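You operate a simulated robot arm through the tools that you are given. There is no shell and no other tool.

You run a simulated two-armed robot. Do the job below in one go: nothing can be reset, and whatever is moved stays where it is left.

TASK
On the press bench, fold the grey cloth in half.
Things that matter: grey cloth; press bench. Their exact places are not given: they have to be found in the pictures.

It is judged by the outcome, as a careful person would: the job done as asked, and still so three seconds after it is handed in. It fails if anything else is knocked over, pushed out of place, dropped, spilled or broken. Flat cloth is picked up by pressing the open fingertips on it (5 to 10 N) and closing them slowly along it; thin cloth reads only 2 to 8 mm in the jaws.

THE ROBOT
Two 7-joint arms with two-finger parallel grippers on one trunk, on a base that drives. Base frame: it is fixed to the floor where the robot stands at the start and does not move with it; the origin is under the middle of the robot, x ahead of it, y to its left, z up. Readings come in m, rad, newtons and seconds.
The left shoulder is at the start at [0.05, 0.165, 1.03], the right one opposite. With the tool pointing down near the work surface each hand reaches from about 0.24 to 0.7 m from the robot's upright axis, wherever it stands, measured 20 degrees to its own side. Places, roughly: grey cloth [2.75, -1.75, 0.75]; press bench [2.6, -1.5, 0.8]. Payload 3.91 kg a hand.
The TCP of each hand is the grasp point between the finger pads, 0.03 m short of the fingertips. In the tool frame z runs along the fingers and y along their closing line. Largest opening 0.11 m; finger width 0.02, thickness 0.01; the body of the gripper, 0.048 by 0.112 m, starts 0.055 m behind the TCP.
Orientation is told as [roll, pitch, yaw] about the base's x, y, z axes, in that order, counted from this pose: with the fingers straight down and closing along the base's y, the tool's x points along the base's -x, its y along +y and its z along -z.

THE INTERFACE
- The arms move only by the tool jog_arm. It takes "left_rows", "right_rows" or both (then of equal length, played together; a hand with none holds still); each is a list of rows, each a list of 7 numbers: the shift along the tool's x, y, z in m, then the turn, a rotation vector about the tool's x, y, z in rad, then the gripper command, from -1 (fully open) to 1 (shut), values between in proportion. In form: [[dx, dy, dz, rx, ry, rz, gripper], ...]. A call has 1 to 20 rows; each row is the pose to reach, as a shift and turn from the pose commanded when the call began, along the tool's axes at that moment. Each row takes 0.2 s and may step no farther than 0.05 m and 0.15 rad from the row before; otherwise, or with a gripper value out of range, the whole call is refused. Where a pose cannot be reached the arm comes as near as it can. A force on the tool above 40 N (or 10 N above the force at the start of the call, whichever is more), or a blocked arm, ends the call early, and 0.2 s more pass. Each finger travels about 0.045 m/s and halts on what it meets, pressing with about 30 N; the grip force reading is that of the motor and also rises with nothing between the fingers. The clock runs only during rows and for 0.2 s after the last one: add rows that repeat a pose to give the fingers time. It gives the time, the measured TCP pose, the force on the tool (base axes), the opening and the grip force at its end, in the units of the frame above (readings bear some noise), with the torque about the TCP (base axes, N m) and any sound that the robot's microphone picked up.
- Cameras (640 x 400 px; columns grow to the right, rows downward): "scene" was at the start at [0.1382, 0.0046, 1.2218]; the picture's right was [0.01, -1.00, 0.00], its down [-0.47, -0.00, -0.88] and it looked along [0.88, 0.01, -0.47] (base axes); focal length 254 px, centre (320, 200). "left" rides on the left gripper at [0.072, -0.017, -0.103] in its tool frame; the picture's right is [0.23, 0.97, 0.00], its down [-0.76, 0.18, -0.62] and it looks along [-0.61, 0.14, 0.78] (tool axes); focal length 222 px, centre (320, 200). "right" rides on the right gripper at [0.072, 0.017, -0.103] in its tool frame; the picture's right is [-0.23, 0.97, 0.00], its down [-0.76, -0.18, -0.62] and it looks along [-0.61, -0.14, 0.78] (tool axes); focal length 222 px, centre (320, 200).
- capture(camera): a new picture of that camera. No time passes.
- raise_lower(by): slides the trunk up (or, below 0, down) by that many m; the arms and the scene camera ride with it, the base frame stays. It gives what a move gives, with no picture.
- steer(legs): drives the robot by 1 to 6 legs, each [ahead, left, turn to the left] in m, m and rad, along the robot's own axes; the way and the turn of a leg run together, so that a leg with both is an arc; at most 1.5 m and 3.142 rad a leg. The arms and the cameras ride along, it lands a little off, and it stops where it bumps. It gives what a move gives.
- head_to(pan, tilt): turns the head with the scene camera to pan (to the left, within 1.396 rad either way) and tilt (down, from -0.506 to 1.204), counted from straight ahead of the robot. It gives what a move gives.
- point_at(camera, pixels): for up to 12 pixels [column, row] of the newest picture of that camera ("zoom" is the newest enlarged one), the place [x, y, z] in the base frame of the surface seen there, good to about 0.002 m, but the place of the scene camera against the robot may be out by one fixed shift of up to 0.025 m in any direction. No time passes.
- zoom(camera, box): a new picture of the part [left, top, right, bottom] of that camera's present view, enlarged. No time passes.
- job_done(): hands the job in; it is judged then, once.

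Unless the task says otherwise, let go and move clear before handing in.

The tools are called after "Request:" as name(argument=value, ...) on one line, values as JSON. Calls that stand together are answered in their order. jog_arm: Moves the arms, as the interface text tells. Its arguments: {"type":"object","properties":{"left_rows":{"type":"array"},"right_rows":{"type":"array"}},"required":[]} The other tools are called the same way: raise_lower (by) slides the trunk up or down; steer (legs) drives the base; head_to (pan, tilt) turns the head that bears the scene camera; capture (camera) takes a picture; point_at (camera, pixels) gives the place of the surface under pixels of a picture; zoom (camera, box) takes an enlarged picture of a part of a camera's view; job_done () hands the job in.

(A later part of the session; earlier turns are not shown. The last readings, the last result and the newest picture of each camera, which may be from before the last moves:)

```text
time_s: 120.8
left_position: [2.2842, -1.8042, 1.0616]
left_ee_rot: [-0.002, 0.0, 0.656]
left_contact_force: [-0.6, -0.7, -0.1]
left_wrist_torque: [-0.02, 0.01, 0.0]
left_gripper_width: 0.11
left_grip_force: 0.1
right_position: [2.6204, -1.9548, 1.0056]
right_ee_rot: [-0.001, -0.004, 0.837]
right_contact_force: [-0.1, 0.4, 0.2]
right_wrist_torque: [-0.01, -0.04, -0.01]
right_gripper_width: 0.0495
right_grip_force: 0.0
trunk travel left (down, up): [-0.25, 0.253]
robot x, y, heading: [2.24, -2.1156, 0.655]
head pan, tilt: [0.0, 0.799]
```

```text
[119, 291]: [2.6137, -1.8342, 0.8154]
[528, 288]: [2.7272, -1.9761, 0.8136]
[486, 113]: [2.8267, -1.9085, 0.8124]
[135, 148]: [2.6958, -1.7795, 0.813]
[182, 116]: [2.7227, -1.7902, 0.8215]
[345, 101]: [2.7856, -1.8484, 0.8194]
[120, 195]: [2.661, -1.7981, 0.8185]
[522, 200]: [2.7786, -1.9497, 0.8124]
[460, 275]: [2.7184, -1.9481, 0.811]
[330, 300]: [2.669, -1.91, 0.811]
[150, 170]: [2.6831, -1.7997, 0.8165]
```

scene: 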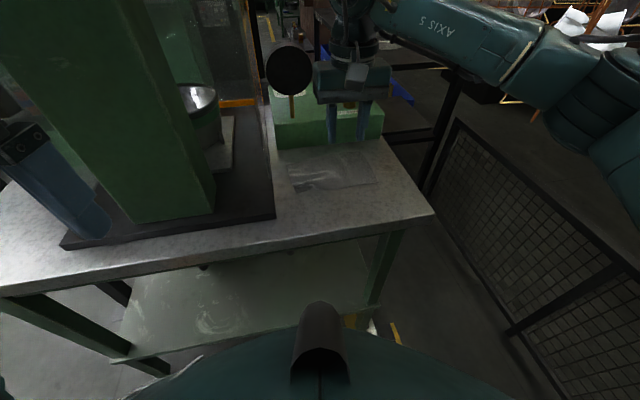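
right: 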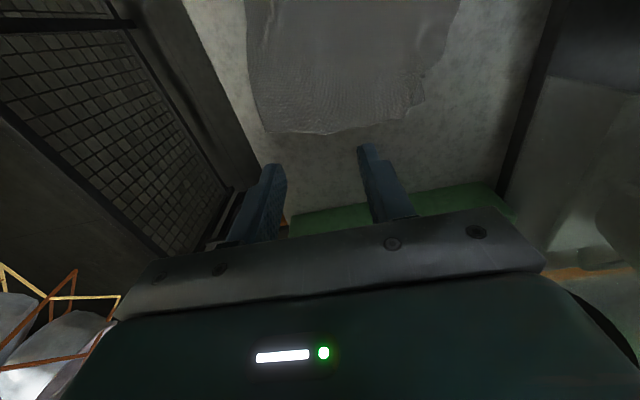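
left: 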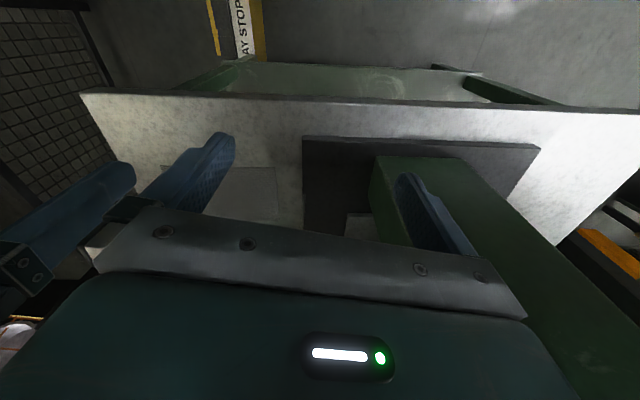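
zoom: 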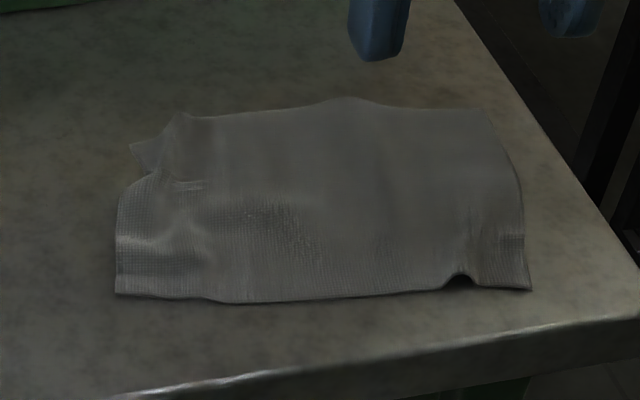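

Cloth corners now: F (2.597,-1.835), R (2.710,-1.978), back-right (2.810,-1.910), back-left L (2.679,-1.781), and its short direction matches my heading. Here both arms can work; I back the robot off 5 cm to give the left forearm room from the press column.

Request:
steer(legs=[[-0.05, 0, 0]])

Request:
head_to(pan=0.0, tilt=0.75)

Request:
capture(camera="scene")

```text
time_s: 121.8
left_position: [2.2447, -1.8344, 1.0608]
left_ee_rot: [-0.002, -0.001, 0.657]
left_contact_force: [-0.8, -0.1, -0.3]
left_wrist_torque: [0.0, 0.01, -0.02]
left_gripper_width: 0.11
left_grip_force: 0.1
right_position: [2.5798, -1.9861, 1.0078]
right_ee_rot: [0.001, -0.003, 0.837]
right_contact_force: [-0.6, -0.1, -0.6]
right_wrist_torque: [0.01, -0.01, 0.02]
right_gripper_width: 0.0494
right_grip_force: 0.1
trunk travel left (down, up): [-0.25, 0.253]
robot x, y, heading: [2.205, -2.1453, 0.644]
head pan, tilt: [0.0, 0.799]
```

```text
time_s: 122.4
left_position: [2.2458, -1.8339, 1.0602]
left_ee_rot: [-0.002, -0.002, 0.656]
left_contact_force: [0.1, -0.4, 0.6]
left_wrist_torque: [0.02, -0.01, -0.03]
left_gripper_width: 0.1101
left_grip_force: 0.0
right_position: [2.5795, -1.9847, 1.005]
right_ee_rot: [-0.001, -0.004, 0.835]
right_contact_force: [0.3, -0.3, 0.2]
right_wrist_torque: [-0.04, 0.01, 0.0]
right_gripper_width: 0.0495
right_grip_force: 0.0
trunk travel left (down, up): [-0.25, 0.253]
robot x, y, heading: [2.2061, -2.1472, 0.649]
head pan, tilt: [0.0, 0.75]
```

```text
taken
```

scene: 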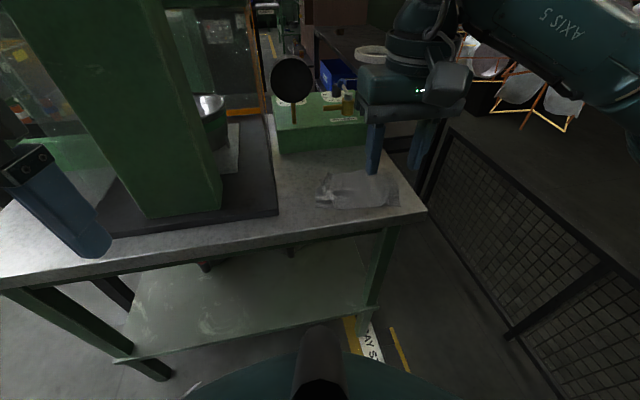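

The view is clear. I bring the right hand over the back-right corner (2.81,-1.91), aligned with my heading, then tilt it forward 0.4 rad.

Request:
jog_arm(right_rows=[[-0.032, -0.016, 0.0, 0, 0, 0.031, 0.3], [-0.064, -0.032, 0.01, 0, 0, 0.062, 0.45], [-0.096, -0.048, 0.03, 0, 0, 0.093, 0.45], [-0.128, -0.065, 0.055, 0, 0, 0.124, 0.45], [-0.16, -0.081, 0.08, 0, 0, 0.155, 0.45], [-0.1919, -0.0968, 0.105, 0, 0, 0.186, 0.45], [-0.1919, -0.0968, 0.115, 0, 0, 0.186, 0.45], [-0.1919, -0.0968, 0.115, 0, 0, 0.186, 0.45]])

Request:
jog_arm(right_rows=[[0, 0, 0, 0, -0.13, 0, 0.45], [0, 0, 0, 0, -0.26, 0, 0.45], [0, 0, 0, 0, -0.4, 0, 0.45], [0, 0, 0, 0, -0.4, 0, 0.45]])

Request:
capture(camera="right")

Request:
zoom(camera="right", box=[180, 60, 440, 220])

Request:
capture(camera="scene")

```text
time_s: 124.2
left_position: [2.2455, -1.8343, 1.0612]
left_ee_rot: [-0.001, -0.001, 0.655]
left_contact_force: [0.1, -0.4, -0.4]
left_wrist_torque: [0.0, 0.0, -0.03]
left_gripper_width: 0.1098
left_grip_force: 0.1
right_position: [2.7806, -1.9074, 0.8908]
right_ee_rot: [0.0, -0.001, 0.65]
right_contact_force: [-0.1, -0.5, -0.7]
right_wrist_torque: [-0.03, -0.02, 0.0]
right_gripper_width: 0.0302
right_grip_force: 0.0
trunk travel left (down, up): [-0.25, 0.253]
robot x, y, heading: [2.2018, -2.1464, 0.648]
head pan, tilt: [0.0, 0.75]
```

```text
time_s: 125.2
left_position: [2.2449, -1.8346, 1.0608]
left_ee_rot: [-0.001, 0.001, 0.656]
left_contact_force: [0.2, 0.5, 0.1]
left_wrist_torque: [0.03, 0.02, -0.01]
left_gripper_width: 0.11
left_grip_force: 0.2
right_position: [2.7812, -1.9062, 0.8915]
right_ee_rot: [0.002, -0.404, 0.652]
right_contact_force: [0.5, -0.1, 0.7]
right_wrist_torque: [0.01, -0.01, 0.03]
right_gripper_width: 0.0304
right_grip_force: 0.0
trunk travel left (down, up): [-0.25, 0.253]
robot x, y, heading: [2.2061, -2.1481, 0.654]
head pan, tilt: [0.0, 0.75]
```

```text
taken
```

right: 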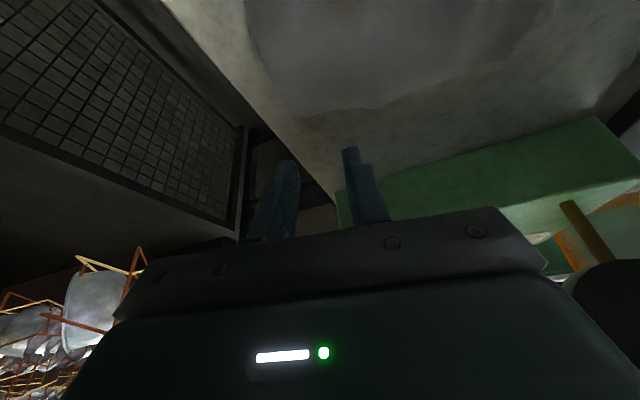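

```text
2.46 times, centred on (310, 140) of right
```

zoom: 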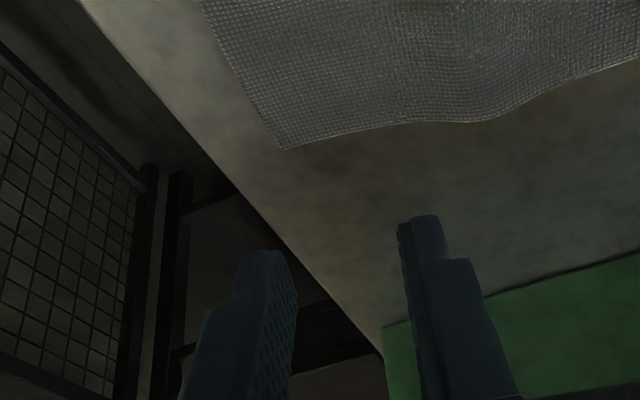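

```text
taken
```

scene: 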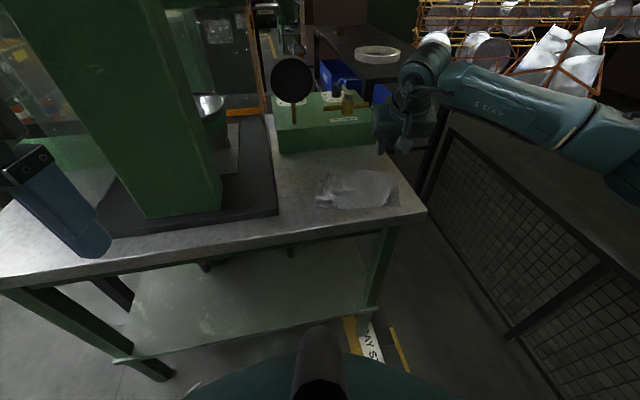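

Request:
point_at(camera="zoom", pixels=[[287, 144], [350, 130], [430, 118], [240, 70], [300, 60]])

```text
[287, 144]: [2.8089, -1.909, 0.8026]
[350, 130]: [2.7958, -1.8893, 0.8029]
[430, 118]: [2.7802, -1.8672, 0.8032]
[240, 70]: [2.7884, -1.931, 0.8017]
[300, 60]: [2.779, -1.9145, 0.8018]
```

The back-right corner is confirmed at (2.809,-1.909). I lower the right hand to just above it.

Request:
jog_arm(right_rows=[[0.005, 0, 0.0115, 0, 0, 0, 0.45], [0.01, 0, 0.0232, 0, 0, 0, 0.45], [0.014, 0, 0.035, 0, 0, 0, 0.45], [0.0177, 0, 0.0469, 0, 0, 0, 0.45], [0.0177, 0, 0.0469, 0, 0, 0, 0.45]])

Request:
zoom(camera="right", box=[180, 60, 440, 220])

```text
time_s: 126.4
left_position: [2.2454, -1.835, 1.0616]
left_ee_rot: [-0.002, 0.0, 0.657]
left_contact_force: [0.6, -0.1, -0.6]
left_wrist_torque: [-0.02, -0.04, -0.02]
left_gripper_width: 0.1099
left_grip_force: 0.1
right_position: [2.7811, -1.9059, 0.8403]
right_ee_rot: [0.0, -0.403, 0.651]
right_contact_force: [-0.1, 0.1, -0.5]
right_wrist_torque: [-0.01, -0.01, -0.01]
right_gripper_width: 0.0303
right_grip_force: 0.0
trunk travel left (down, up): [-0.25, 0.253]
robot x, y, heading: [2.201, -2.1486, 0.646]
head pan, tilt: [0.0, 0.75]
```

```text
2.46 times, centred on (310, 140) of right
```

zoom: 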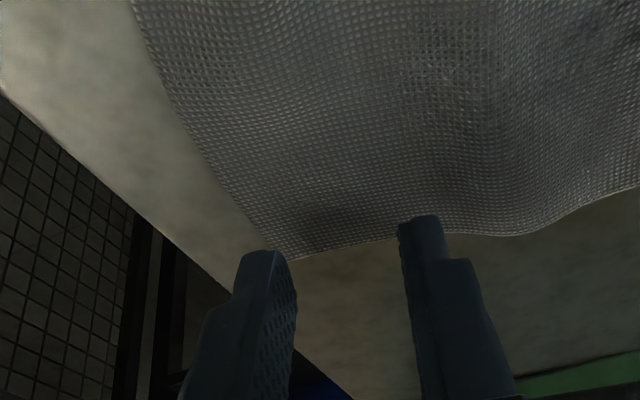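

The corner sits at zoom (290,258) just at the outer finger; I shift 8 mm inward, 4 mm toward me, and lower to contact.

Request:
jog_arm(right_rows=[[0.0018, 0.004, 0.0, 0, 0, 0, 0.45], [0.0037, 0.008, -0.0016, 0, 0, 0, 0.45], [0.0052, 0.008, 0.002, 0, 0, 0, 0.45], [0.0068, 0.008, 0.0058, 0, 0, 0, 0.45], [0.0072, 0.008, 0.0067, 0, 0, 0, 0.45], [0.0072, 0.008, 0.0067, 0, 0, 0, 0.45]])

```text
time_s: 127.8
left_position: [2.2454, -1.8337, 1.0606]
left_ee_rot: [-0.002, -0.002, 0.658]
left_contact_force: [0.2, -0.6, -0.1]
left_wrist_torque: [0.02, -0.01, -0.02]
left_gripper_width: 0.1099
left_grip_force: 0.1
right_position: [2.7739, -1.9013, 0.8331]
right_ee_rot: [0.0, -0.405, 0.65]
right_contact_force: [-0.4, -0.1, 4.0]
right_wrist_torque: [-0.04, -0.01, 0.0]
right_gripper_width: 0.0304
right_grip_force: 0.0
trunk travel left (down, up): [-0.25, 0.253]
robot x, y, heading: [2.2062, -2.1475, 0.649]
head pan, tilt: [0.0, 0.75]
```

Contact at 4 N. I add a hair of pressure and close slowly on the back-right corner.

Request:
jog_arm(right_rows=[[0.0001, 0, 0.0003, 0, 0, 0, 0.45], [0.0001, 0, 0.0004, 0, 0, 0, 0.5], [0.0001, 0, 0.0004, 0, 0, 0, 0.55], [0.0001, 0, 0.0005, 0, 0, 0, 0.6], [0.0002, 0, 0.0006, 0, 0, 0, 0.65], [0.0002, 0, 0.0006, 0, 0, 0, 0.7], [0.0002, 0, 0.0007, 0, 0, 0, 0.75], [0.0002, 0, 0.0007, 0, 0, 0, 0.8], [0.0002, 0, 0.0007, 0, 0, 0, 0.85], [0.0002, 0, 0.0007, 0, 0, 0, 0.9], [0.0002, 0, 0.0007, 0, 0, 0, 0.95], [0.0002, 0, 0.0007, 0, 0, 0, 1.0], [0.0002, 0, 0.0007, 0, 0, 0, 1.0], [0.0002, 0, 0.0007, 0, 0, 0, 1.0]])

Request:
zoom(camera="right", box=[180, 60, 440, 220])

```text
time_s: 130.8
left_position: [2.244, -1.8348, 1.061]
left_ee_rot: [-0.002, -0.002, 0.658]
left_contact_force: [0.6, 0.7, -0.4]
left_wrist_torque: [-0.01, -0.02, 0.03]
left_gripper_width: 0.1101
left_grip_force: 0.0
right_position: [2.775, -1.9028, 0.8324]
right_ee_rot: [0.0, -0.405, 0.651]
right_contact_force: [2.3, -1.6, 13.2]
right_wrist_torque: [-0.09, -0.1, -0.04]
right_gripper_width: 0.0024
right_grip_force: 30.1
trunk travel left (down, up): [-0.25, 0.253]
robot x, y, heading: [2.2033, -2.1447, 0.643]
head pan, tilt: [0.0, 0.75]
```

```text
2.46 times, centred on (310, 140) of right
```

zoom: 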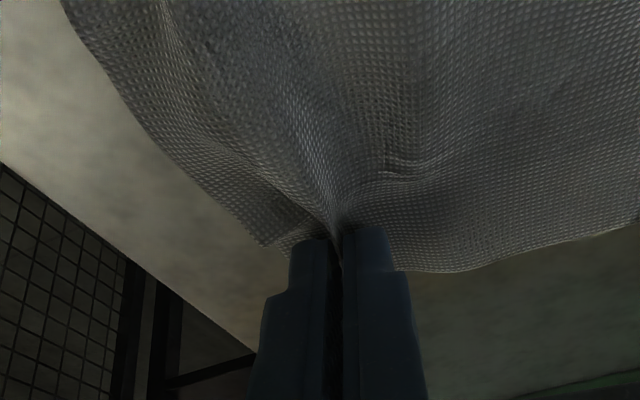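

The back-right corner is gripped (2.4 mm, 30 N). I ease the right hand up 3 mm and bring the left hand around in front of the press toward the back-left corner, in two legs, then look.

Request:
jog_arm(left_rows=[[-0.016, -0.036, 0.006, 0, 0, 0, -0.6], [-0.032, -0.073, 0.012, 0, 0, 0, -0.2], [-0.048, -0.11, 0.018, 0, 0, 0, 0.1], [-0.064, -0.146, 0.024, 0, 0, 0, 0.3], [-0.0802, -0.1825, 0.03, 0, 0, 0, 0.5], [-0.121, -0.195, 0.045, 0, 0, 0, 0.5], [-0.162, -0.208, 0.06, 0, 0, 0, 0.5], [-0.203, -0.22, 0.08, 0, 0, 0, 0.5], [-0.2436, -0.2327, 0.1, 0, 0, 0, 0.5], [-0.2436, -0.2327, 0.1, 0, 0, 0, 0.5]], right_rows=[[-0.0006, 0, -0.0014, 0, 0, 0, 1], [-0.0012, 0, -0.0028, 0, 0, 0, 1], [-0.0012, 0, -0.0028, 0, 0, 0, 1], [-0.0012, 0, -0.0028, 0, 0, 0, 1], [-0.0012, 0, -0.0028, 0, 0, 0, 1], [-0.0012, 0, -0.0028, 0, 0, 0, 1], [-0.0012, 0, -0.0028, 0, 0, 0, 1], [-0.0012, 0, -0.0028, 0, 0, 0, 1], [-0.0012, 0, -0.0028, 0, 0, 0, 1], [-0.0012, 0, -0.0028, 0, 0, 0, 1]])

Request:
capture(camera="left")

Request:
capture(camera="scene")

```text
time_s: 133.0
left_position: [2.5818, -1.8711, 0.9616]
left_ee_rot: [-0.001, -0.003, 0.655]
left_contact_force: [0.3, 0.0, -0.3]
left_wrist_torque: [-0.01, 0.02, 0.01]
left_gripper_width: 0.0274
left_grip_force: 0.0
right_position: [2.7758, -1.902, 0.8349]
right_ee_rot: [0.001, -0.404, 0.651]
right_contact_force: [0.2, 0.2, 0.7]
right_wrist_torque: [-0.02, 0.0, -0.01]
right_gripper_width: 0.0021
right_grip_force: 29.9
trunk travel left (down, up): [-0.25, 0.253]
robot x, y, heading: [2.203, -2.145, 0.649]
head pan, tilt: [0.0, 0.75]
```

```text
taken
```

left: 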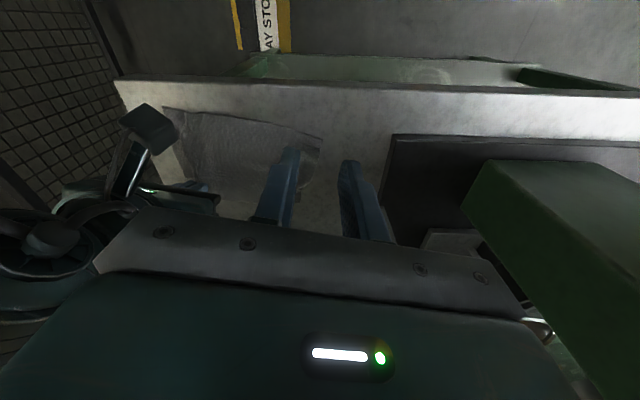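

```text
taken
```

scene: 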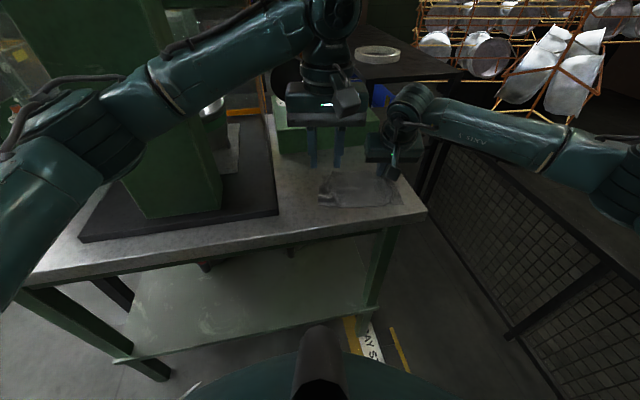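

The left arm came round freely; the left camera shows the cloth's near-left corner at (322,138). I zoom in to find the back-left corner.

Request:
zoom(camera="left", box=[160, 90, 400, 230])

Request:
zoom(camera="scene", box=[290, 140, 430, 230])

Request:
point_at(camera="zoom", pixels=[[130, 160], [150, 190], [135, 270], [180, 150], [480, 290], [300, 150]])

```text
2.67 times, centred on (280, 160) of left
```

zoom: 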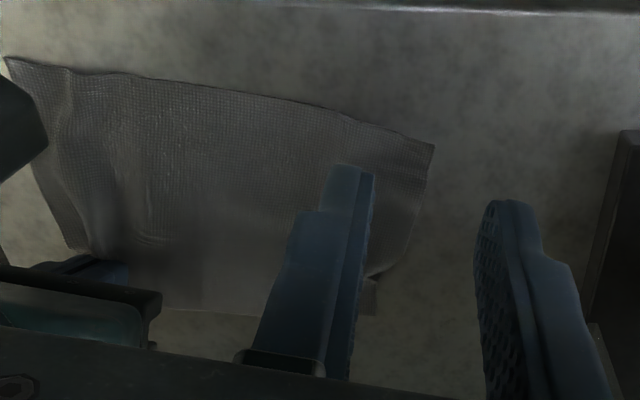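

```text
4.44 times, centred on (360, 185) of scene
```

zoom: 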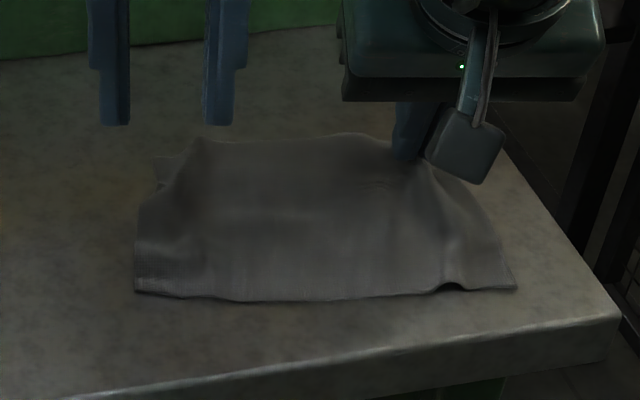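

```text
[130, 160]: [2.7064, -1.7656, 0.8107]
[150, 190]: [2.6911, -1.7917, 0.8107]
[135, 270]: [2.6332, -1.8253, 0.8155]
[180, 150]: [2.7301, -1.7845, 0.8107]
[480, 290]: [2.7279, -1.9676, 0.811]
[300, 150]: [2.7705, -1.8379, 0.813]
```

Request:
zoom(camera="left", box=[240, 130, 360, 220])

Request:
point_at(camera="left", pixels=[[300, 207], [301, 197], [302, 192], [312, 170], [321, 146], [255, 205]])

```text
4.44 times, centred on (300, 175) of left
```

zoom: 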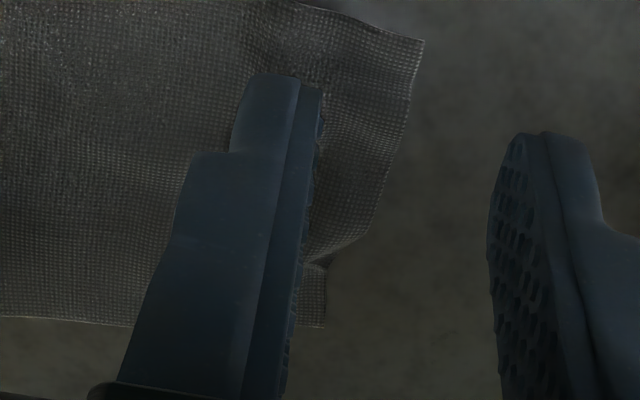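

```text
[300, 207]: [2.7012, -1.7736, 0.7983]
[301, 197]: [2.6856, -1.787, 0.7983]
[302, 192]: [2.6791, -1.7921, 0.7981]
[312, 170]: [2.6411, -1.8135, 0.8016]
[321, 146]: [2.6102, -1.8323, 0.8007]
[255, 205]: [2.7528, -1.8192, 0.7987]
```

The back-left corner tip is at about (2.695,-1.779), left zoom (325,325). I tilt the left hand forward 0.4 rad and bring it over that corner.

Request:
jog_arm(left_rows=[[0, 0, 0, 0, -0.13, 0, 0.5], [0, 0, 0, 0, -0.26, 0, 0.5], [0, 0, 0, 0, -0.4, 0, 0.5], [0, 0, 0, 0, -0.4, 0, 0.5]])

Request:
jog_arm(left_rows=[[-0.018, -0.003, 0.0392, 0, 0, 0, 0.49], [-0.036, -0.005, 0.0784, 0, 0, 0, 0.49], [-0.054, -0.008, 0.1176, 0, 0, 0, 0.49], [-0.0717, -0.0105, 0.147, 0, 0, 0, 0.49], [-0.0717, -0.0105, 0.147, 0, 0, 0, 0.49]])

Request:
capture(camera="left")

Request:
zoom(camera="left", box=[220, 70, 440, 220])

Request:
capture(camera="scene")

```text
time_s: 134.0
left_position: [2.5802, -1.87, 0.9614]
left_ee_rot: [-0.002, -0.404, 0.657]
left_contact_force: [-0.3, 0.2, -1.6]
left_wrist_torque: [-0.06, -0.02, -0.01]
left_gripper_width: 0.0277
left_grip_force: 0.0
right_position: [2.7745, -1.902, 0.8342]
right_ee_rot: [0.0, -0.404, 0.651]
right_contact_force: [0.7, -0.3, -0.1]
right_wrist_torque: [0.03, 0.01, 0.0]
right_gripper_width: 0.002
right_grip_force: 30.1
trunk travel left (down, up): [-0.25, 0.253]
robot x, y, heading: [2.2017, -2.1469, 0.647]
head pan, tilt: [0.0, 0.75]
```

```text
time_s: 135.2
left_position: [2.6859, -1.8026, 0.8548]
left_ee_rot: [-0.003, -0.4, 0.657]
left_contact_force: [-0.3, 0.9, 0.6]
left_wrist_torque: [-0.02, -0.01, 0.04]
left_gripper_width: 0.0277
left_grip_force: 0.0
right_position: [2.7754, -1.9026, 0.835]
right_ee_rot: [-0.001, -0.403, 0.65]
right_contact_force: [1.0, -1.4, -0.2]
right_wrist_torque: [0.01, -0.02, -0.01]
right_gripper_width: 0.002
right_grip_force: 30.1
trunk travel left (down, up): [-0.25, 0.253]
robot x, y, heading: [2.2033, -2.1465, 0.648]
head pan, tilt: [0.0, 0.75]
```

```text
taken
```

left: 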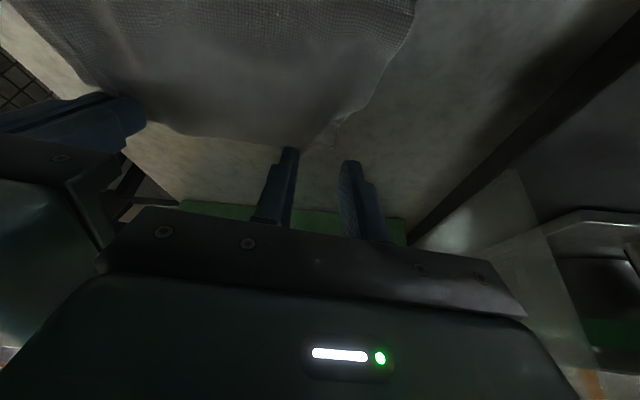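

```text
2.67 times, centred on (330, 145) of left
```

zoom: 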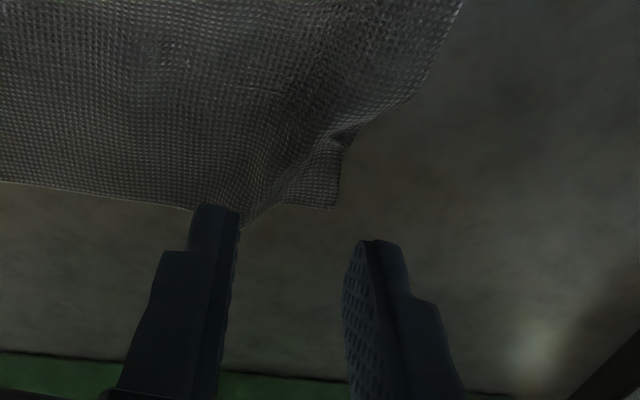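

```text
taken
```

scene: 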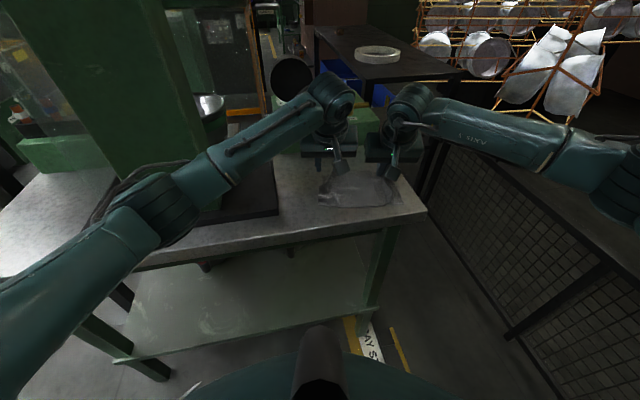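

Both hands stand side by side safely. The back-left corner tip is at left zoom (335,208) with a diagonal pleat beside it, (350,140) to (247,222). I measure it to open that pleat first.

Request:
point_at(camera="zoom", pixels=[[318, 188], [330, 203], [348, 143], [247, 220], [285, 195], [300, 130], [180, 200], [450, 20]])

```text
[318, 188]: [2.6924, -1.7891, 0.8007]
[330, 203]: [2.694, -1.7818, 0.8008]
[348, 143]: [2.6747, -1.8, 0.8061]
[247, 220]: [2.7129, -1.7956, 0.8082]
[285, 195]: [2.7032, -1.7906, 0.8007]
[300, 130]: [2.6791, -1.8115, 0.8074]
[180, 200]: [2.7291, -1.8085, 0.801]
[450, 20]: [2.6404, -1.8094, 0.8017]
```

I close the left fingers, press their tips lightly on the flap at (2.692,-1.787) and slide outward-back to pull the pleat open, the right hand holding its corner.

Request:
jog_arm(left_rows=[[-0.0109, 0.0087, 0.0046, 0, 0, 0, 1], [-0.0109, 0.0087, 0.0046, 0, 0, 0, 1], [-0.0109, 0.0087, 0.0046, 0, 0, 0, 1], [-0.008, 0.0087, 0.0115, 0, 0, 0, 1], [-0.005, 0.0087, 0.0185, 0, 0, 0, 1], [-0.0024, 0.0087, 0.0247, 0, 0, 0, 1], [-0.0024, 0.0087, 0.0247, 0, 0, 0, 1]])

Request:
zoom(camera="left", box=[220, 70, 440, 220])

```text
time_s: 136.8
left_position: [2.6893, -1.7894, 0.8325]
left_ee_rot: [-0.002, -0.401, 0.656]
left_contact_force: [0.0, 1.0, 1.6]
left_wrist_torque: [0.0, -0.01, 0.0]
left_gripper_width: 0.0
left_grip_force: 30.1
right_position: [2.776, -1.9021, 0.8357]
right_ee_rot: [-0.001, -0.403, 0.651]
right_contact_force: [0.3, 0.1, 0.2]
right_wrist_torque: [-0.01, 0.01, -0.02]
right_gripper_width: 0.0021
right_grip_force: 30.1
trunk travel left (down, up): [-0.25, 0.253]
robot x, y, heading: [2.2005, -2.1445, 0.649]
head pan, tilt: [0.0, 0.75]
```

```text
2.67 times, centred on (330, 145) of left
```

zoom: 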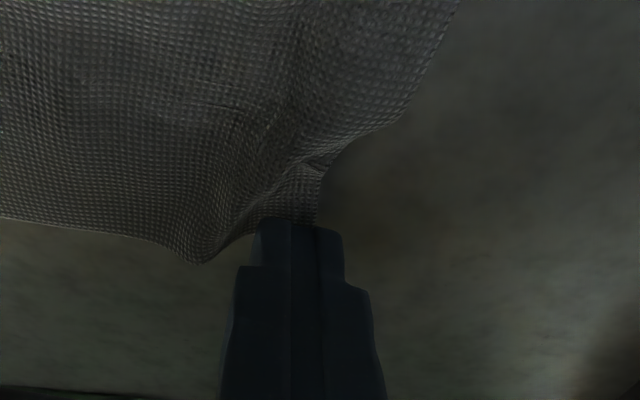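

The closed tips rest on the flap. I press a bit more and slide outward about 2 cm.

Request:
jog_arm(left_rows=[[0.0004, 0, 0.0008, 0, 0, 0, 1], [-0.0026, 0.0043, 0.0022, 0, 0, 0, 1], [-0.0057, 0.0087, 0.0035, 0, 0, 0, 1], [-0.0088, 0.013, 0.0048, 0, 0, 0, 1], [-0.0119, 0.0174, 0.0061, 0, 0, 0, 1], [-0.0119, 0.0174, 0.0061, 0, 0, 0, 1]])

Request:
zoom(camera="left", box=[220, 70, 440, 220])

```text
time_s: 138.2
left_position: [2.6878, -1.7691, 0.8325]
left_ee_rot: [-0.003, -0.404, 0.654]
left_contact_force: [2.0, -3.9, 8.0]
left_wrist_torque: [-0.12, -0.07, -0.02]
left_gripper_width: 0.0001
left_grip_force: 29.9
right_position: [2.7728, -1.9034, 0.8347]
right_ee_rot: [0.002, -0.404, 0.65]
right_contact_force: [-1.7, 2.2, 0.4]
right_wrist_torque: [0.04, 0.06, 0.03]
right_gripper_width: 0.0023
right_grip_force: 30.3
trunk travel left (down, up): [-0.25, 0.253]
robot x, y, heading: [2.2035, -2.1455, 0.647]
head pan, tilt: [0.0, 0.75]
```

```text
2.67 times, centred on (330, 145) of left
```

zoom: 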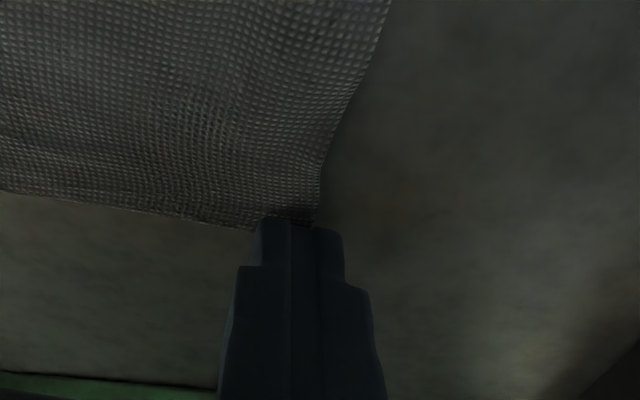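

The pleat opened and the cloth is drawn flat. I lift the left tips 12 mm, open them to 28 mm and look for the corner.

Request:
jog_arm(left_rows=[[-0.0023, 0, -0.0055, 0, 0, 0, 1], [-0.0047, 0, -0.011, 0, 0, 0, 0.8], [-0.0047, 0, -0.011, 0, 0, 0, 0.6], [-0.0047, 0, -0.011, 0, 0, 0, 0.49], [-0.0047, 0, -0.011, 0, 0, 0, 0.49]])

Request:
zoom(camera="left", box=[220, 70, 440, 220])

Request:
point_at(camera="zoom", pixels=[[300, 180], [250, 200], [310, 215], [350, 100], [150, 190]])

```text
time_s: 139.4
left_position: [2.6883, -1.7662, 0.8423]
left_ee_rot: [-0.002, -0.401, 0.658]
left_contact_force: [0.5, 0.0, -0.2]
left_wrist_torque: [-0.03, 0.02, -0.01]
left_gripper_width: 0.0279
left_grip_force: 0.1
right_position: [2.7751, -1.9029, 0.834]
right_ee_rot: [0.0, -0.404, 0.651]
right_contact_force: [0.3, 0.4, -1.1]
right_wrist_torque: [-0.03, 0.01, 0.0]
right_gripper_width: 0.0021
right_grip_force: 29.5
trunk travel left (down, up): [-0.25, 0.253]
robot x, y, heading: [2.2042, -2.149, 0.649]
head pan, tilt: [0.0, 0.75]
```

```text
2.67 times, centred on (330, 145) of left
```

zoom: 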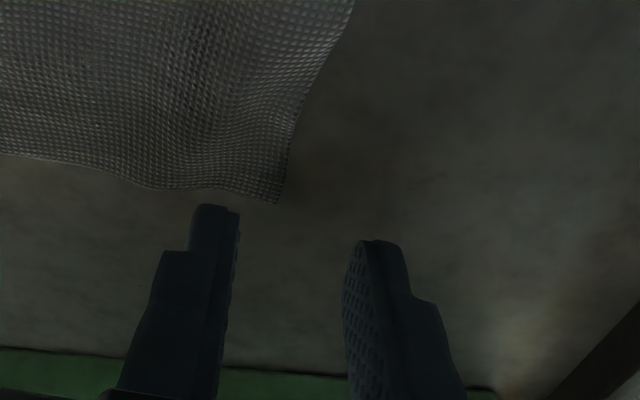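

```text
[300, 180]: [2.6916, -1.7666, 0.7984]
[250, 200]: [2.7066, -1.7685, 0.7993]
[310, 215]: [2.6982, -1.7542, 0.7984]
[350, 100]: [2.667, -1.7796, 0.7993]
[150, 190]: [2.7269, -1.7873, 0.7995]
```

The corner tip is now at about (2.7025,-1.7635), zoom (278,203). I place the open fingers about it, 17 mm in along the back edge, and lower.

Request:
jog_arm(left_rows=[[0.0027, -0.008, -0.0011, 0, 0, 0, 0.49], [0.0054, -0.016, -0.0023, 0, 0, 0, 0.49], [0.0081, -0.0233, -0.0034, 0, 0, 0, 0.49], [0.0081, -0.0233, -0.0034, 0, 0, 0, 0.49]])

Request:
zoom(camera="left", box=[220, 70, 440, 220])

```text
time_s: 140.4
left_position: [2.6953, -1.7913, 0.8439]
left_ee_rot: [-0.002, -0.402, 0.656]
left_contact_force: [-0.1, 0.4, 1.1]
left_wrist_torque: [-0.02, -0.01, -0.02]
left_gripper_width: 0.0282
left_grip_force: 0.1
right_position: [2.7756, -1.9031, 0.8351]
right_ee_rot: [-0.002, -0.403, 0.651]
right_contact_force: [-0.4, -0.3, 0.5]
right_wrist_torque: [0.02, 0.04, -0.02]
right_gripper_width: 0.0024
right_grip_force: 30.2
trunk travel left (down, up): [-0.25, 0.253]
robot x, y, heading: [2.2047, -2.1488, 0.651]
head pan, tilt: [0.0, 0.75]
```

```text
2.67 times, centred on (330, 145) of left
```

zoom: 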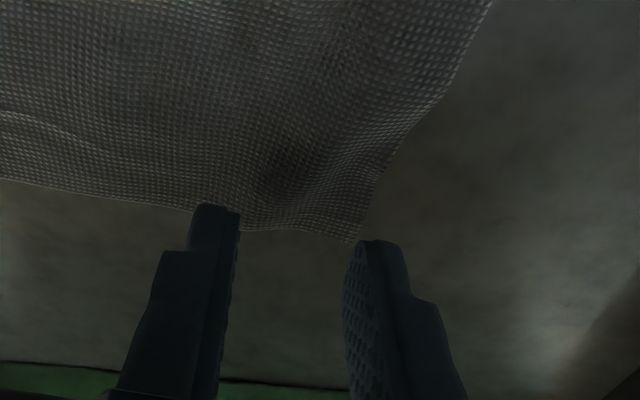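

The corner is at zoom (352,242), right at the outer finger; I shift 6 mm inward, 3 mm toward me, and lower to contact.

Request:
jog_arm(left_rows=[[0.0014, -0.003, -0.0006, 0, 0, 0, 0.49], [0.0028, -0.006, -0.0012, 0, 0, 0, 0.49], [0.0047, -0.006, 0.0032, 0, 0, 0, 0.49], [0.006, -0.006, 0.0062, 0, 0, 0, 0.49], [0.0067, -0.006, 0.008, 0, 0, 0, 0.49], [0.0067, -0.006, 0.008, 0, 0, 0, 0.49]])

```text
time_s: 141.8
left_position: [2.699, -1.7982, 0.833]
left_ee_rot: [-0.002, -0.401, 0.656]
left_contact_force: [-1.4, 0.7, 1.2]
left_wrist_torque: [0.03, 0.0, -0.03]
left_gripper_width: 0.028
left_grip_force: 0.0
right_position: [2.7737, -1.9018, 0.8349]
right_ee_rot: [-0.001, -0.403, 0.651]
right_contact_force: [-0.1, -0.5, 0.9]
right_wrist_torque: [-0.01, -0.02, 0.01]
right_gripper_width: 0.0022
right_grip_force: 30.2
trunk travel left (down, up): [-0.25, 0.253]
robot x, y, heading: [2.2001, -2.1451, 0.652]
head pan, tilt: [0.0, 0.75]
```

Request:
jog_arm(left_rows=[[0.0003, 0, 0.0007, 0, 0, 0, 0.49], [0.0004, 0, 0.001, 0, 0, 0, 0.49], [0.0004, 0, 0.001, 0, 0, 0, 0.49]])

```text
time_s: 142.6
left_position: [2.6982, -1.7985, 0.8331]
left_ee_rot: [-0.002, -0.401, 0.656]
left_contact_force: [0.9, -1.6, 7.9]
left_wrist_torque: [0.09, 0.02, -0.03]
left_gripper_width: 0.0279
left_grip_force: 0.0
right_position: [2.7755, -1.9017, 0.8335]
right_ee_rot: [0.0, -0.404, 0.652]
right_contact_force: [-1.1, 1.1, 1.0]
right_wrist_torque: [0.0, 0.04, -0.01]
right_gripper_width: 0.0024
right_grip_force: 29.8
trunk travel left (down, up): [-0.25, 0.253]
robot x, y, heading: [2.1997, -2.148, 0.643]
head pan, tilt: [0.0, 0.75]
```

The left press force is 7.9 N; I close the left fingers slowly.

Request:
jog_arm(left_rows=[[0, 0, 0, 0, 0, 0, 0.53], [0, 0, 0, 0, 0, 0, 0.57], [0, 0, 0.0001, 0, 0, 0, 0.61], [0, 0, 0.0002, 0, 0, 0, 0.65], [0.0001, 0, 0.0003, 0, 0, 0, 0.7], [0.0001, 0, 0.0004, 0, 0, 0, 0.75], [0.0001, 0, 0.0004, 0, 0, 0, 0.8], [0.0001, 0, 0.0004, 0, 0, 0, 0.85], [0.0001, 0, 0.0004, 0, 0, 0, 0.9], [0.0001, 0, 0.0004, 0, 0, 0, 0.95], [0.0001, 0, 0.0004, 0, 0, 0, 1.0], [0.0001, 0, 0.0004, 0, 0, 0, 1.0], [0.0001, 0, 0.0004, 0, 0, 0, 1.0]])

Request:
zoom(camera="left", box=[220, 70, 440, 220])

Request:
zoom(camera="scene", box=[280, 120, 440, 230])

```text
time_s: 145.4
left_position: [2.6971, -1.8, 0.8322]
left_ee_rot: [-0.004, -0.405, 0.656]
left_contact_force: [3.4, -3.9, 15.3]
left_wrist_torque: [-0.06, -0.12, -0.04]
left_gripper_width: 0.0019
left_grip_force: 29.9
right_position: [2.7736, -1.9035, 0.8355]
right_ee_rot: [0.002, -0.404, 0.65]
right_contact_force: [-2.1, 4.1, 0.3]
right_wrist_torque: [0.12, 0.07, 0.04]
right_gripper_width: 0.0023
right_grip_force: 30.1
trunk travel left (down, up): [-0.25, 0.253]
robot x, y, heading: [2.2024, -2.1492, 0.648]
head pan, tilt: [0.0, 0.75]
```

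```text
2.67 times, centred on (330, 145) of left
```

zoom: 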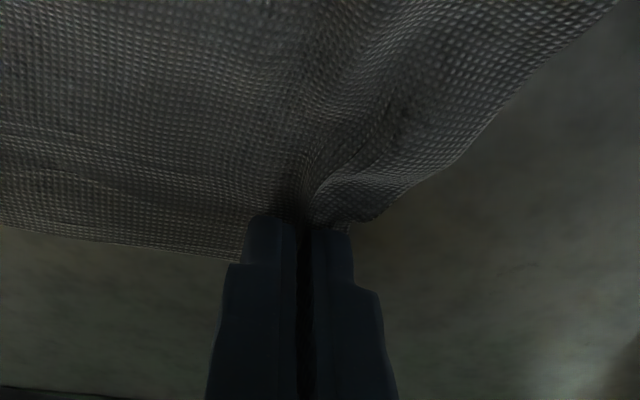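

```text
3.64 times, centred on (360, 175) of scene
```

zoom: 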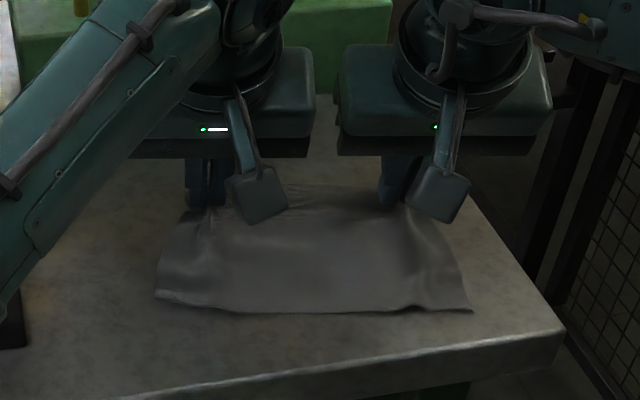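

Both corners are held (1.9 and 2.3 mm), the back edge taut between the hands. I measure the front edge where the back edge must land.

Request:
point_at(camera="zoom", pixels=[[160, 290], [470, 308], [310, 312], [175, 240], [455, 255], [250, 310], [400, 308]])

```text
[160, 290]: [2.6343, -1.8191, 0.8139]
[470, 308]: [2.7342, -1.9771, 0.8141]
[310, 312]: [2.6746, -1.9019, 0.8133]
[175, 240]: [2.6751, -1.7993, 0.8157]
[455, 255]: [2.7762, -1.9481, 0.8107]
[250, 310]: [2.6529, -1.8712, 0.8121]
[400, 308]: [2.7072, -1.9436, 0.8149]
```

Front edge lies at F (2.617,-1.820) to R (2.717,-1.978), so the back edge must come about 9 cm toward me. I raise both hands together along an arc over the middle, tilting them forward, and check halfway.

Request:
jog_arm(left_rows=[[-0.0003, 0, -0.007, 0, -0.03, 0, 1], [-0.0005, 0, -0.014, 0, -0.064, 0, 1], [-0.0007, 0, -0.0206, 0, -0.096, 0, 1], [0.0025, 0, -0.027, 0, -0.146, 0, 1], [0.0065, 0, -0.0335, 0, -0.196, 0, 1], [0.0108, 0, -0.0398, 0, -0.246, 0, 1], [0.017, 0.001, -0.0445, 0, -0.296, 0, 1], [0.024, 0.001, -0.049, 0, -0.346, 0, 1], [0.031, 0.002, -0.0527, 0, -0.396, 0, 1], [0.031, 0.002, -0.0527, 0, -0.396, 0, 1]], right_rows=[[-0.0003, 0, -0.007, 0, -0.03, 0, 1], [-0.0005, 0, -0.014, 0, -0.064, 0, 1], [-0.0007, 0, -0.0206, 0, -0.096, 0, 1], [0.0025, 0, -0.027, 0, -0.146, 0, 1], [0.0065, 0, -0.0335, 0, -0.196, 0, 1], [0.0108, 0, -0.0398, 0, -0.246, 0, 1], [0.017, 0.001, -0.0445, 0, -0.296, 0, 1], [0.024, 0.001, -0.049, 0, -0.346, 0, 1], [0.031, 0.002, -0.0527, 0, -0.396, 0, 1], [0.031, 0.002, -0.0527, 0, -0.396, 0, 1]])

Request:
zoom(camera="scene", box=[280, 120, 440, 230])

Request:
capture(camera="left")

Request:
capture(camera="right")

```text
time_s: 147.6
left_position: [2.6577, -1.8256, 0.8691]
left_ee_rot: [-0.002, -0.798, 0.656]
left_contact_force: [2.7, -4.2, -0.8]
left_wrist_torque: [-0.1, -0.06, -0.12]
left_gripper_width: 0.0021
left_grip_force: 30.3
right_position: [2.7339, -1.9295, 0.8705]
right_ee_rot: [0.001, -0.799, 0.65]
right_contact_force: [-2.8, 3.6, 0.6]
right_wrist_torque: [0.11, 0.1, 0.08]
right_gripper_width: 0.0024
right_grip_force: 29.9
trunk travel left (down, up): [-0.25, 0.253]
robot x, y, heading: [2.2034, -2.1469, 0.647]
head pan, tilt: [0.0, 0.75]
```

```text
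3.64 times, centred on (360, 175) of scene
```

zoom: 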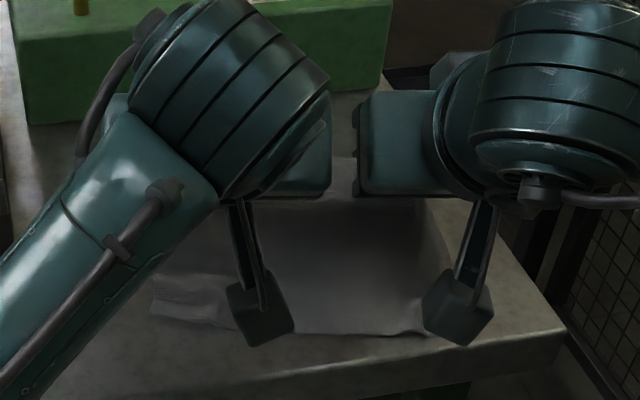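

```text
taken
```

left: 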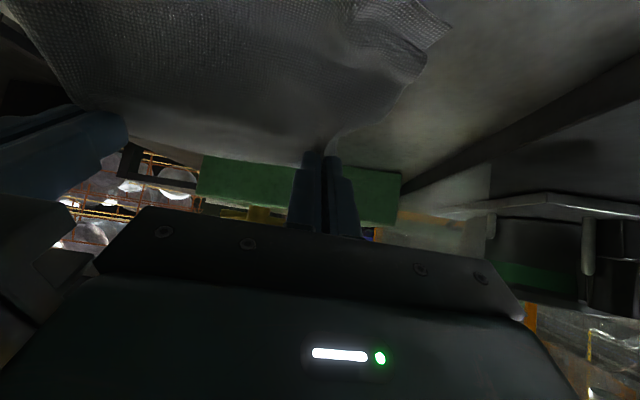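

```text
taken
```

right: 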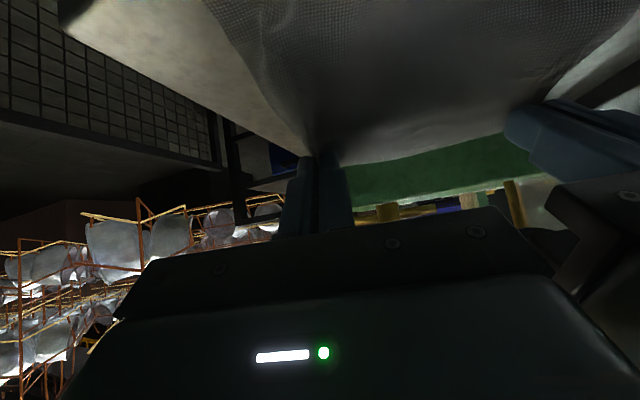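

The edge is lifted taut. I check whether the front edge slid toward me.

Request:
point_at(camera="zoom", pixels=[[155, 304], [230, 325], [310, 332], [400, 332], [180, 285], [350, 300], [340, 230]])

```text
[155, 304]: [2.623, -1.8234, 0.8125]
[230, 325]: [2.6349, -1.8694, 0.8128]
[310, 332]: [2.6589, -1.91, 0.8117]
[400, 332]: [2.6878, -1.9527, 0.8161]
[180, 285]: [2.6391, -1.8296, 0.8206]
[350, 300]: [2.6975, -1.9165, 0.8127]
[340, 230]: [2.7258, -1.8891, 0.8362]
```

The front edge slid about 13 mm toward me (now roughly (2.606,-1.824) to (2.671,-1.954)), still on the bench. I carry on over the top with the landing shifted accordingly, and stop again above the landing.

Request:
jog_arm(left_rows=[[0.0086, 0.0005, -0.0057, 0, -0.05, 0, 1], [0.0172, 0.001, -0.0115, 0, -0.1, 0, 1], [0.0259, 0.001, -0.0172, 0, -0.151, 0, 1], [0.0335, 0.0015, -0.019, 0, -0.2, 0, 1], [0.041, 0.002, -0.0205, 0, -0.25, 0, 1], [0.0486, 0.002, -0.022, 0, -0.301, 0, 1], [0.0486, 0.002, -0.022, 0, -0.301, 0, 1]], right_rows=[[0.01, 0.0005, -0.0065, 0, -0.05, 0, 1], [0.02, 0.001, -0.0131, 0, -0.1, 0, 1], [0.0303, 0.001, -0.0197, 0, -0.151, 0, 1], [0.039, 0.0015, -0.0225, 0, -0.2, 0, 1], [0.048, 0.002, -0.0254, 0, -0.25, 0, 1], [0.0565, 0.002, -0.0281, 0, -0.301, 0, 1], [0.0565, 0.002, -0.0281, 0, -0.301, 0, 1]])

Request:
zoom(camera="scene", box=[280, 120, 440, 230])

Request:
capture(camera="left")

Request:
capture(camera="right")

```text
time_s: 149.2
left_position: [2.6162, -1.8552, 0.8475]
left_ee_rot: [-0.001, -1.099, 0.659]
left_contact_force: [0.0, 0.1, 0.0]
left_wrist_torque: [0.03, 0.02, 0.0]
left_gripper_width: 0.002
left_grip_force: 29.9
right_position: [2.6782, -1.951, 0.8521]
right_ee_rot: [0.035, -1.067, 0.644]
right_contact_force: [-0.3, 0.2, 0.7]
right_wrist_torque: [0.0, 0.01, 0.01]
right_gripper_width: 0.0024
right_grip_force: 29.8
right hand out of reach, approached as far as the arm can: row 6
trunk travel left (down, up): [-0.25, 0.253]
robot x, y, heading: [2.2032, -2.1465, 0.651]
head pan, tilt: [0.0, 0.75]
```

```text
3.64 times, centred on (360, 175) of scene
```

zoom: 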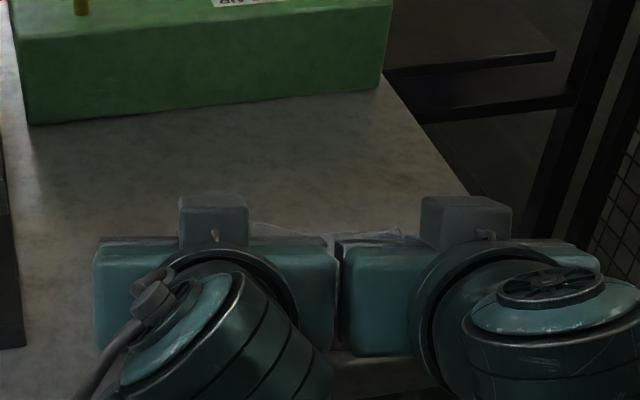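

```text
taken
```

left: 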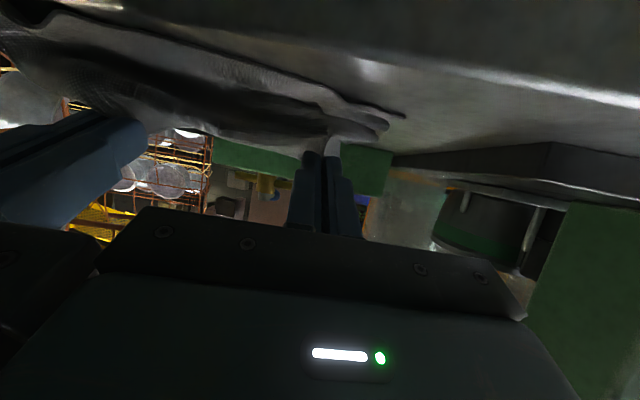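

```text
taken
```

right: 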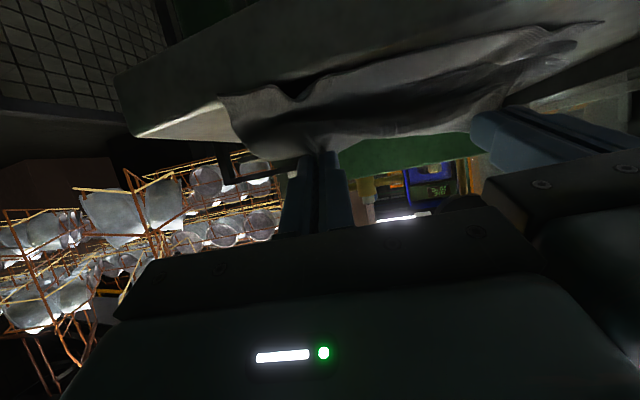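

The right arm hit its reach limit at this tilt (1.07 rad) and the palms are close together; I must not tilt it further. I measure the lower layer's front corners from the hand cameras.

Request:
zoom(camera="left", box=[180, 40, 440, 200])

Request:
zoom(camera="right", box=[200, 30, 500, 200])

Request:
point_at(camera="right", pixels=[[222, 100], [290, 88], [400, 68], [500, 52], [240, 130], [130, 135], [330, 140]])

Request:
point_at(camera="left", pixels=[[402, 116], [360, 103], [300, 85], [200, 55], [385, 125], [345, 150], [300, 150]])

```text
2.46 times, centred on (310, 120) of left
```

zoom: 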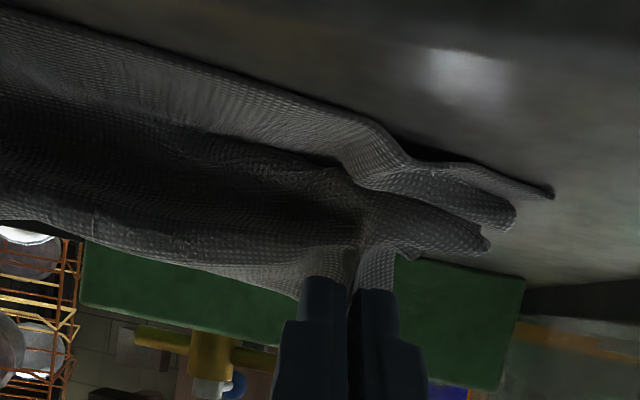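

```text
2.13 times, centred on (350, 115) of right
```

zoom: 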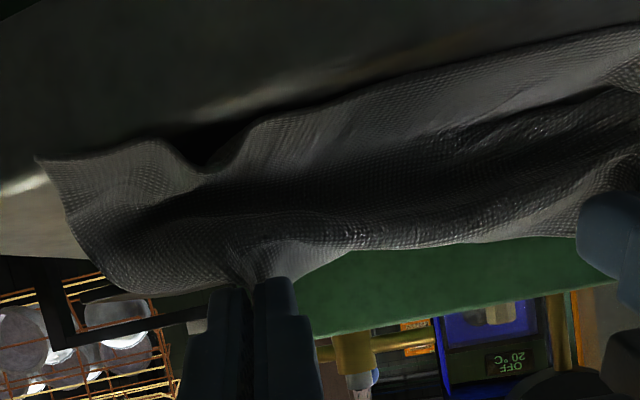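

```text
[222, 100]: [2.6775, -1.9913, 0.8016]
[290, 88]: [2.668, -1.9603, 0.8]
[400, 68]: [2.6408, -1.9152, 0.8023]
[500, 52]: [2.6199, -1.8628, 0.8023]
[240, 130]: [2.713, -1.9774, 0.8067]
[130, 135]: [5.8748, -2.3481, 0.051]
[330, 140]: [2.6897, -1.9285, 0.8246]
```

```text
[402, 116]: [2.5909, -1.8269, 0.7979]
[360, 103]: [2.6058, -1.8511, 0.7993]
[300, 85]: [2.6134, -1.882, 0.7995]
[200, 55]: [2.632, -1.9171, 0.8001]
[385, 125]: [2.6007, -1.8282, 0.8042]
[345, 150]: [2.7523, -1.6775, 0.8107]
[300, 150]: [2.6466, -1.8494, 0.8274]
```

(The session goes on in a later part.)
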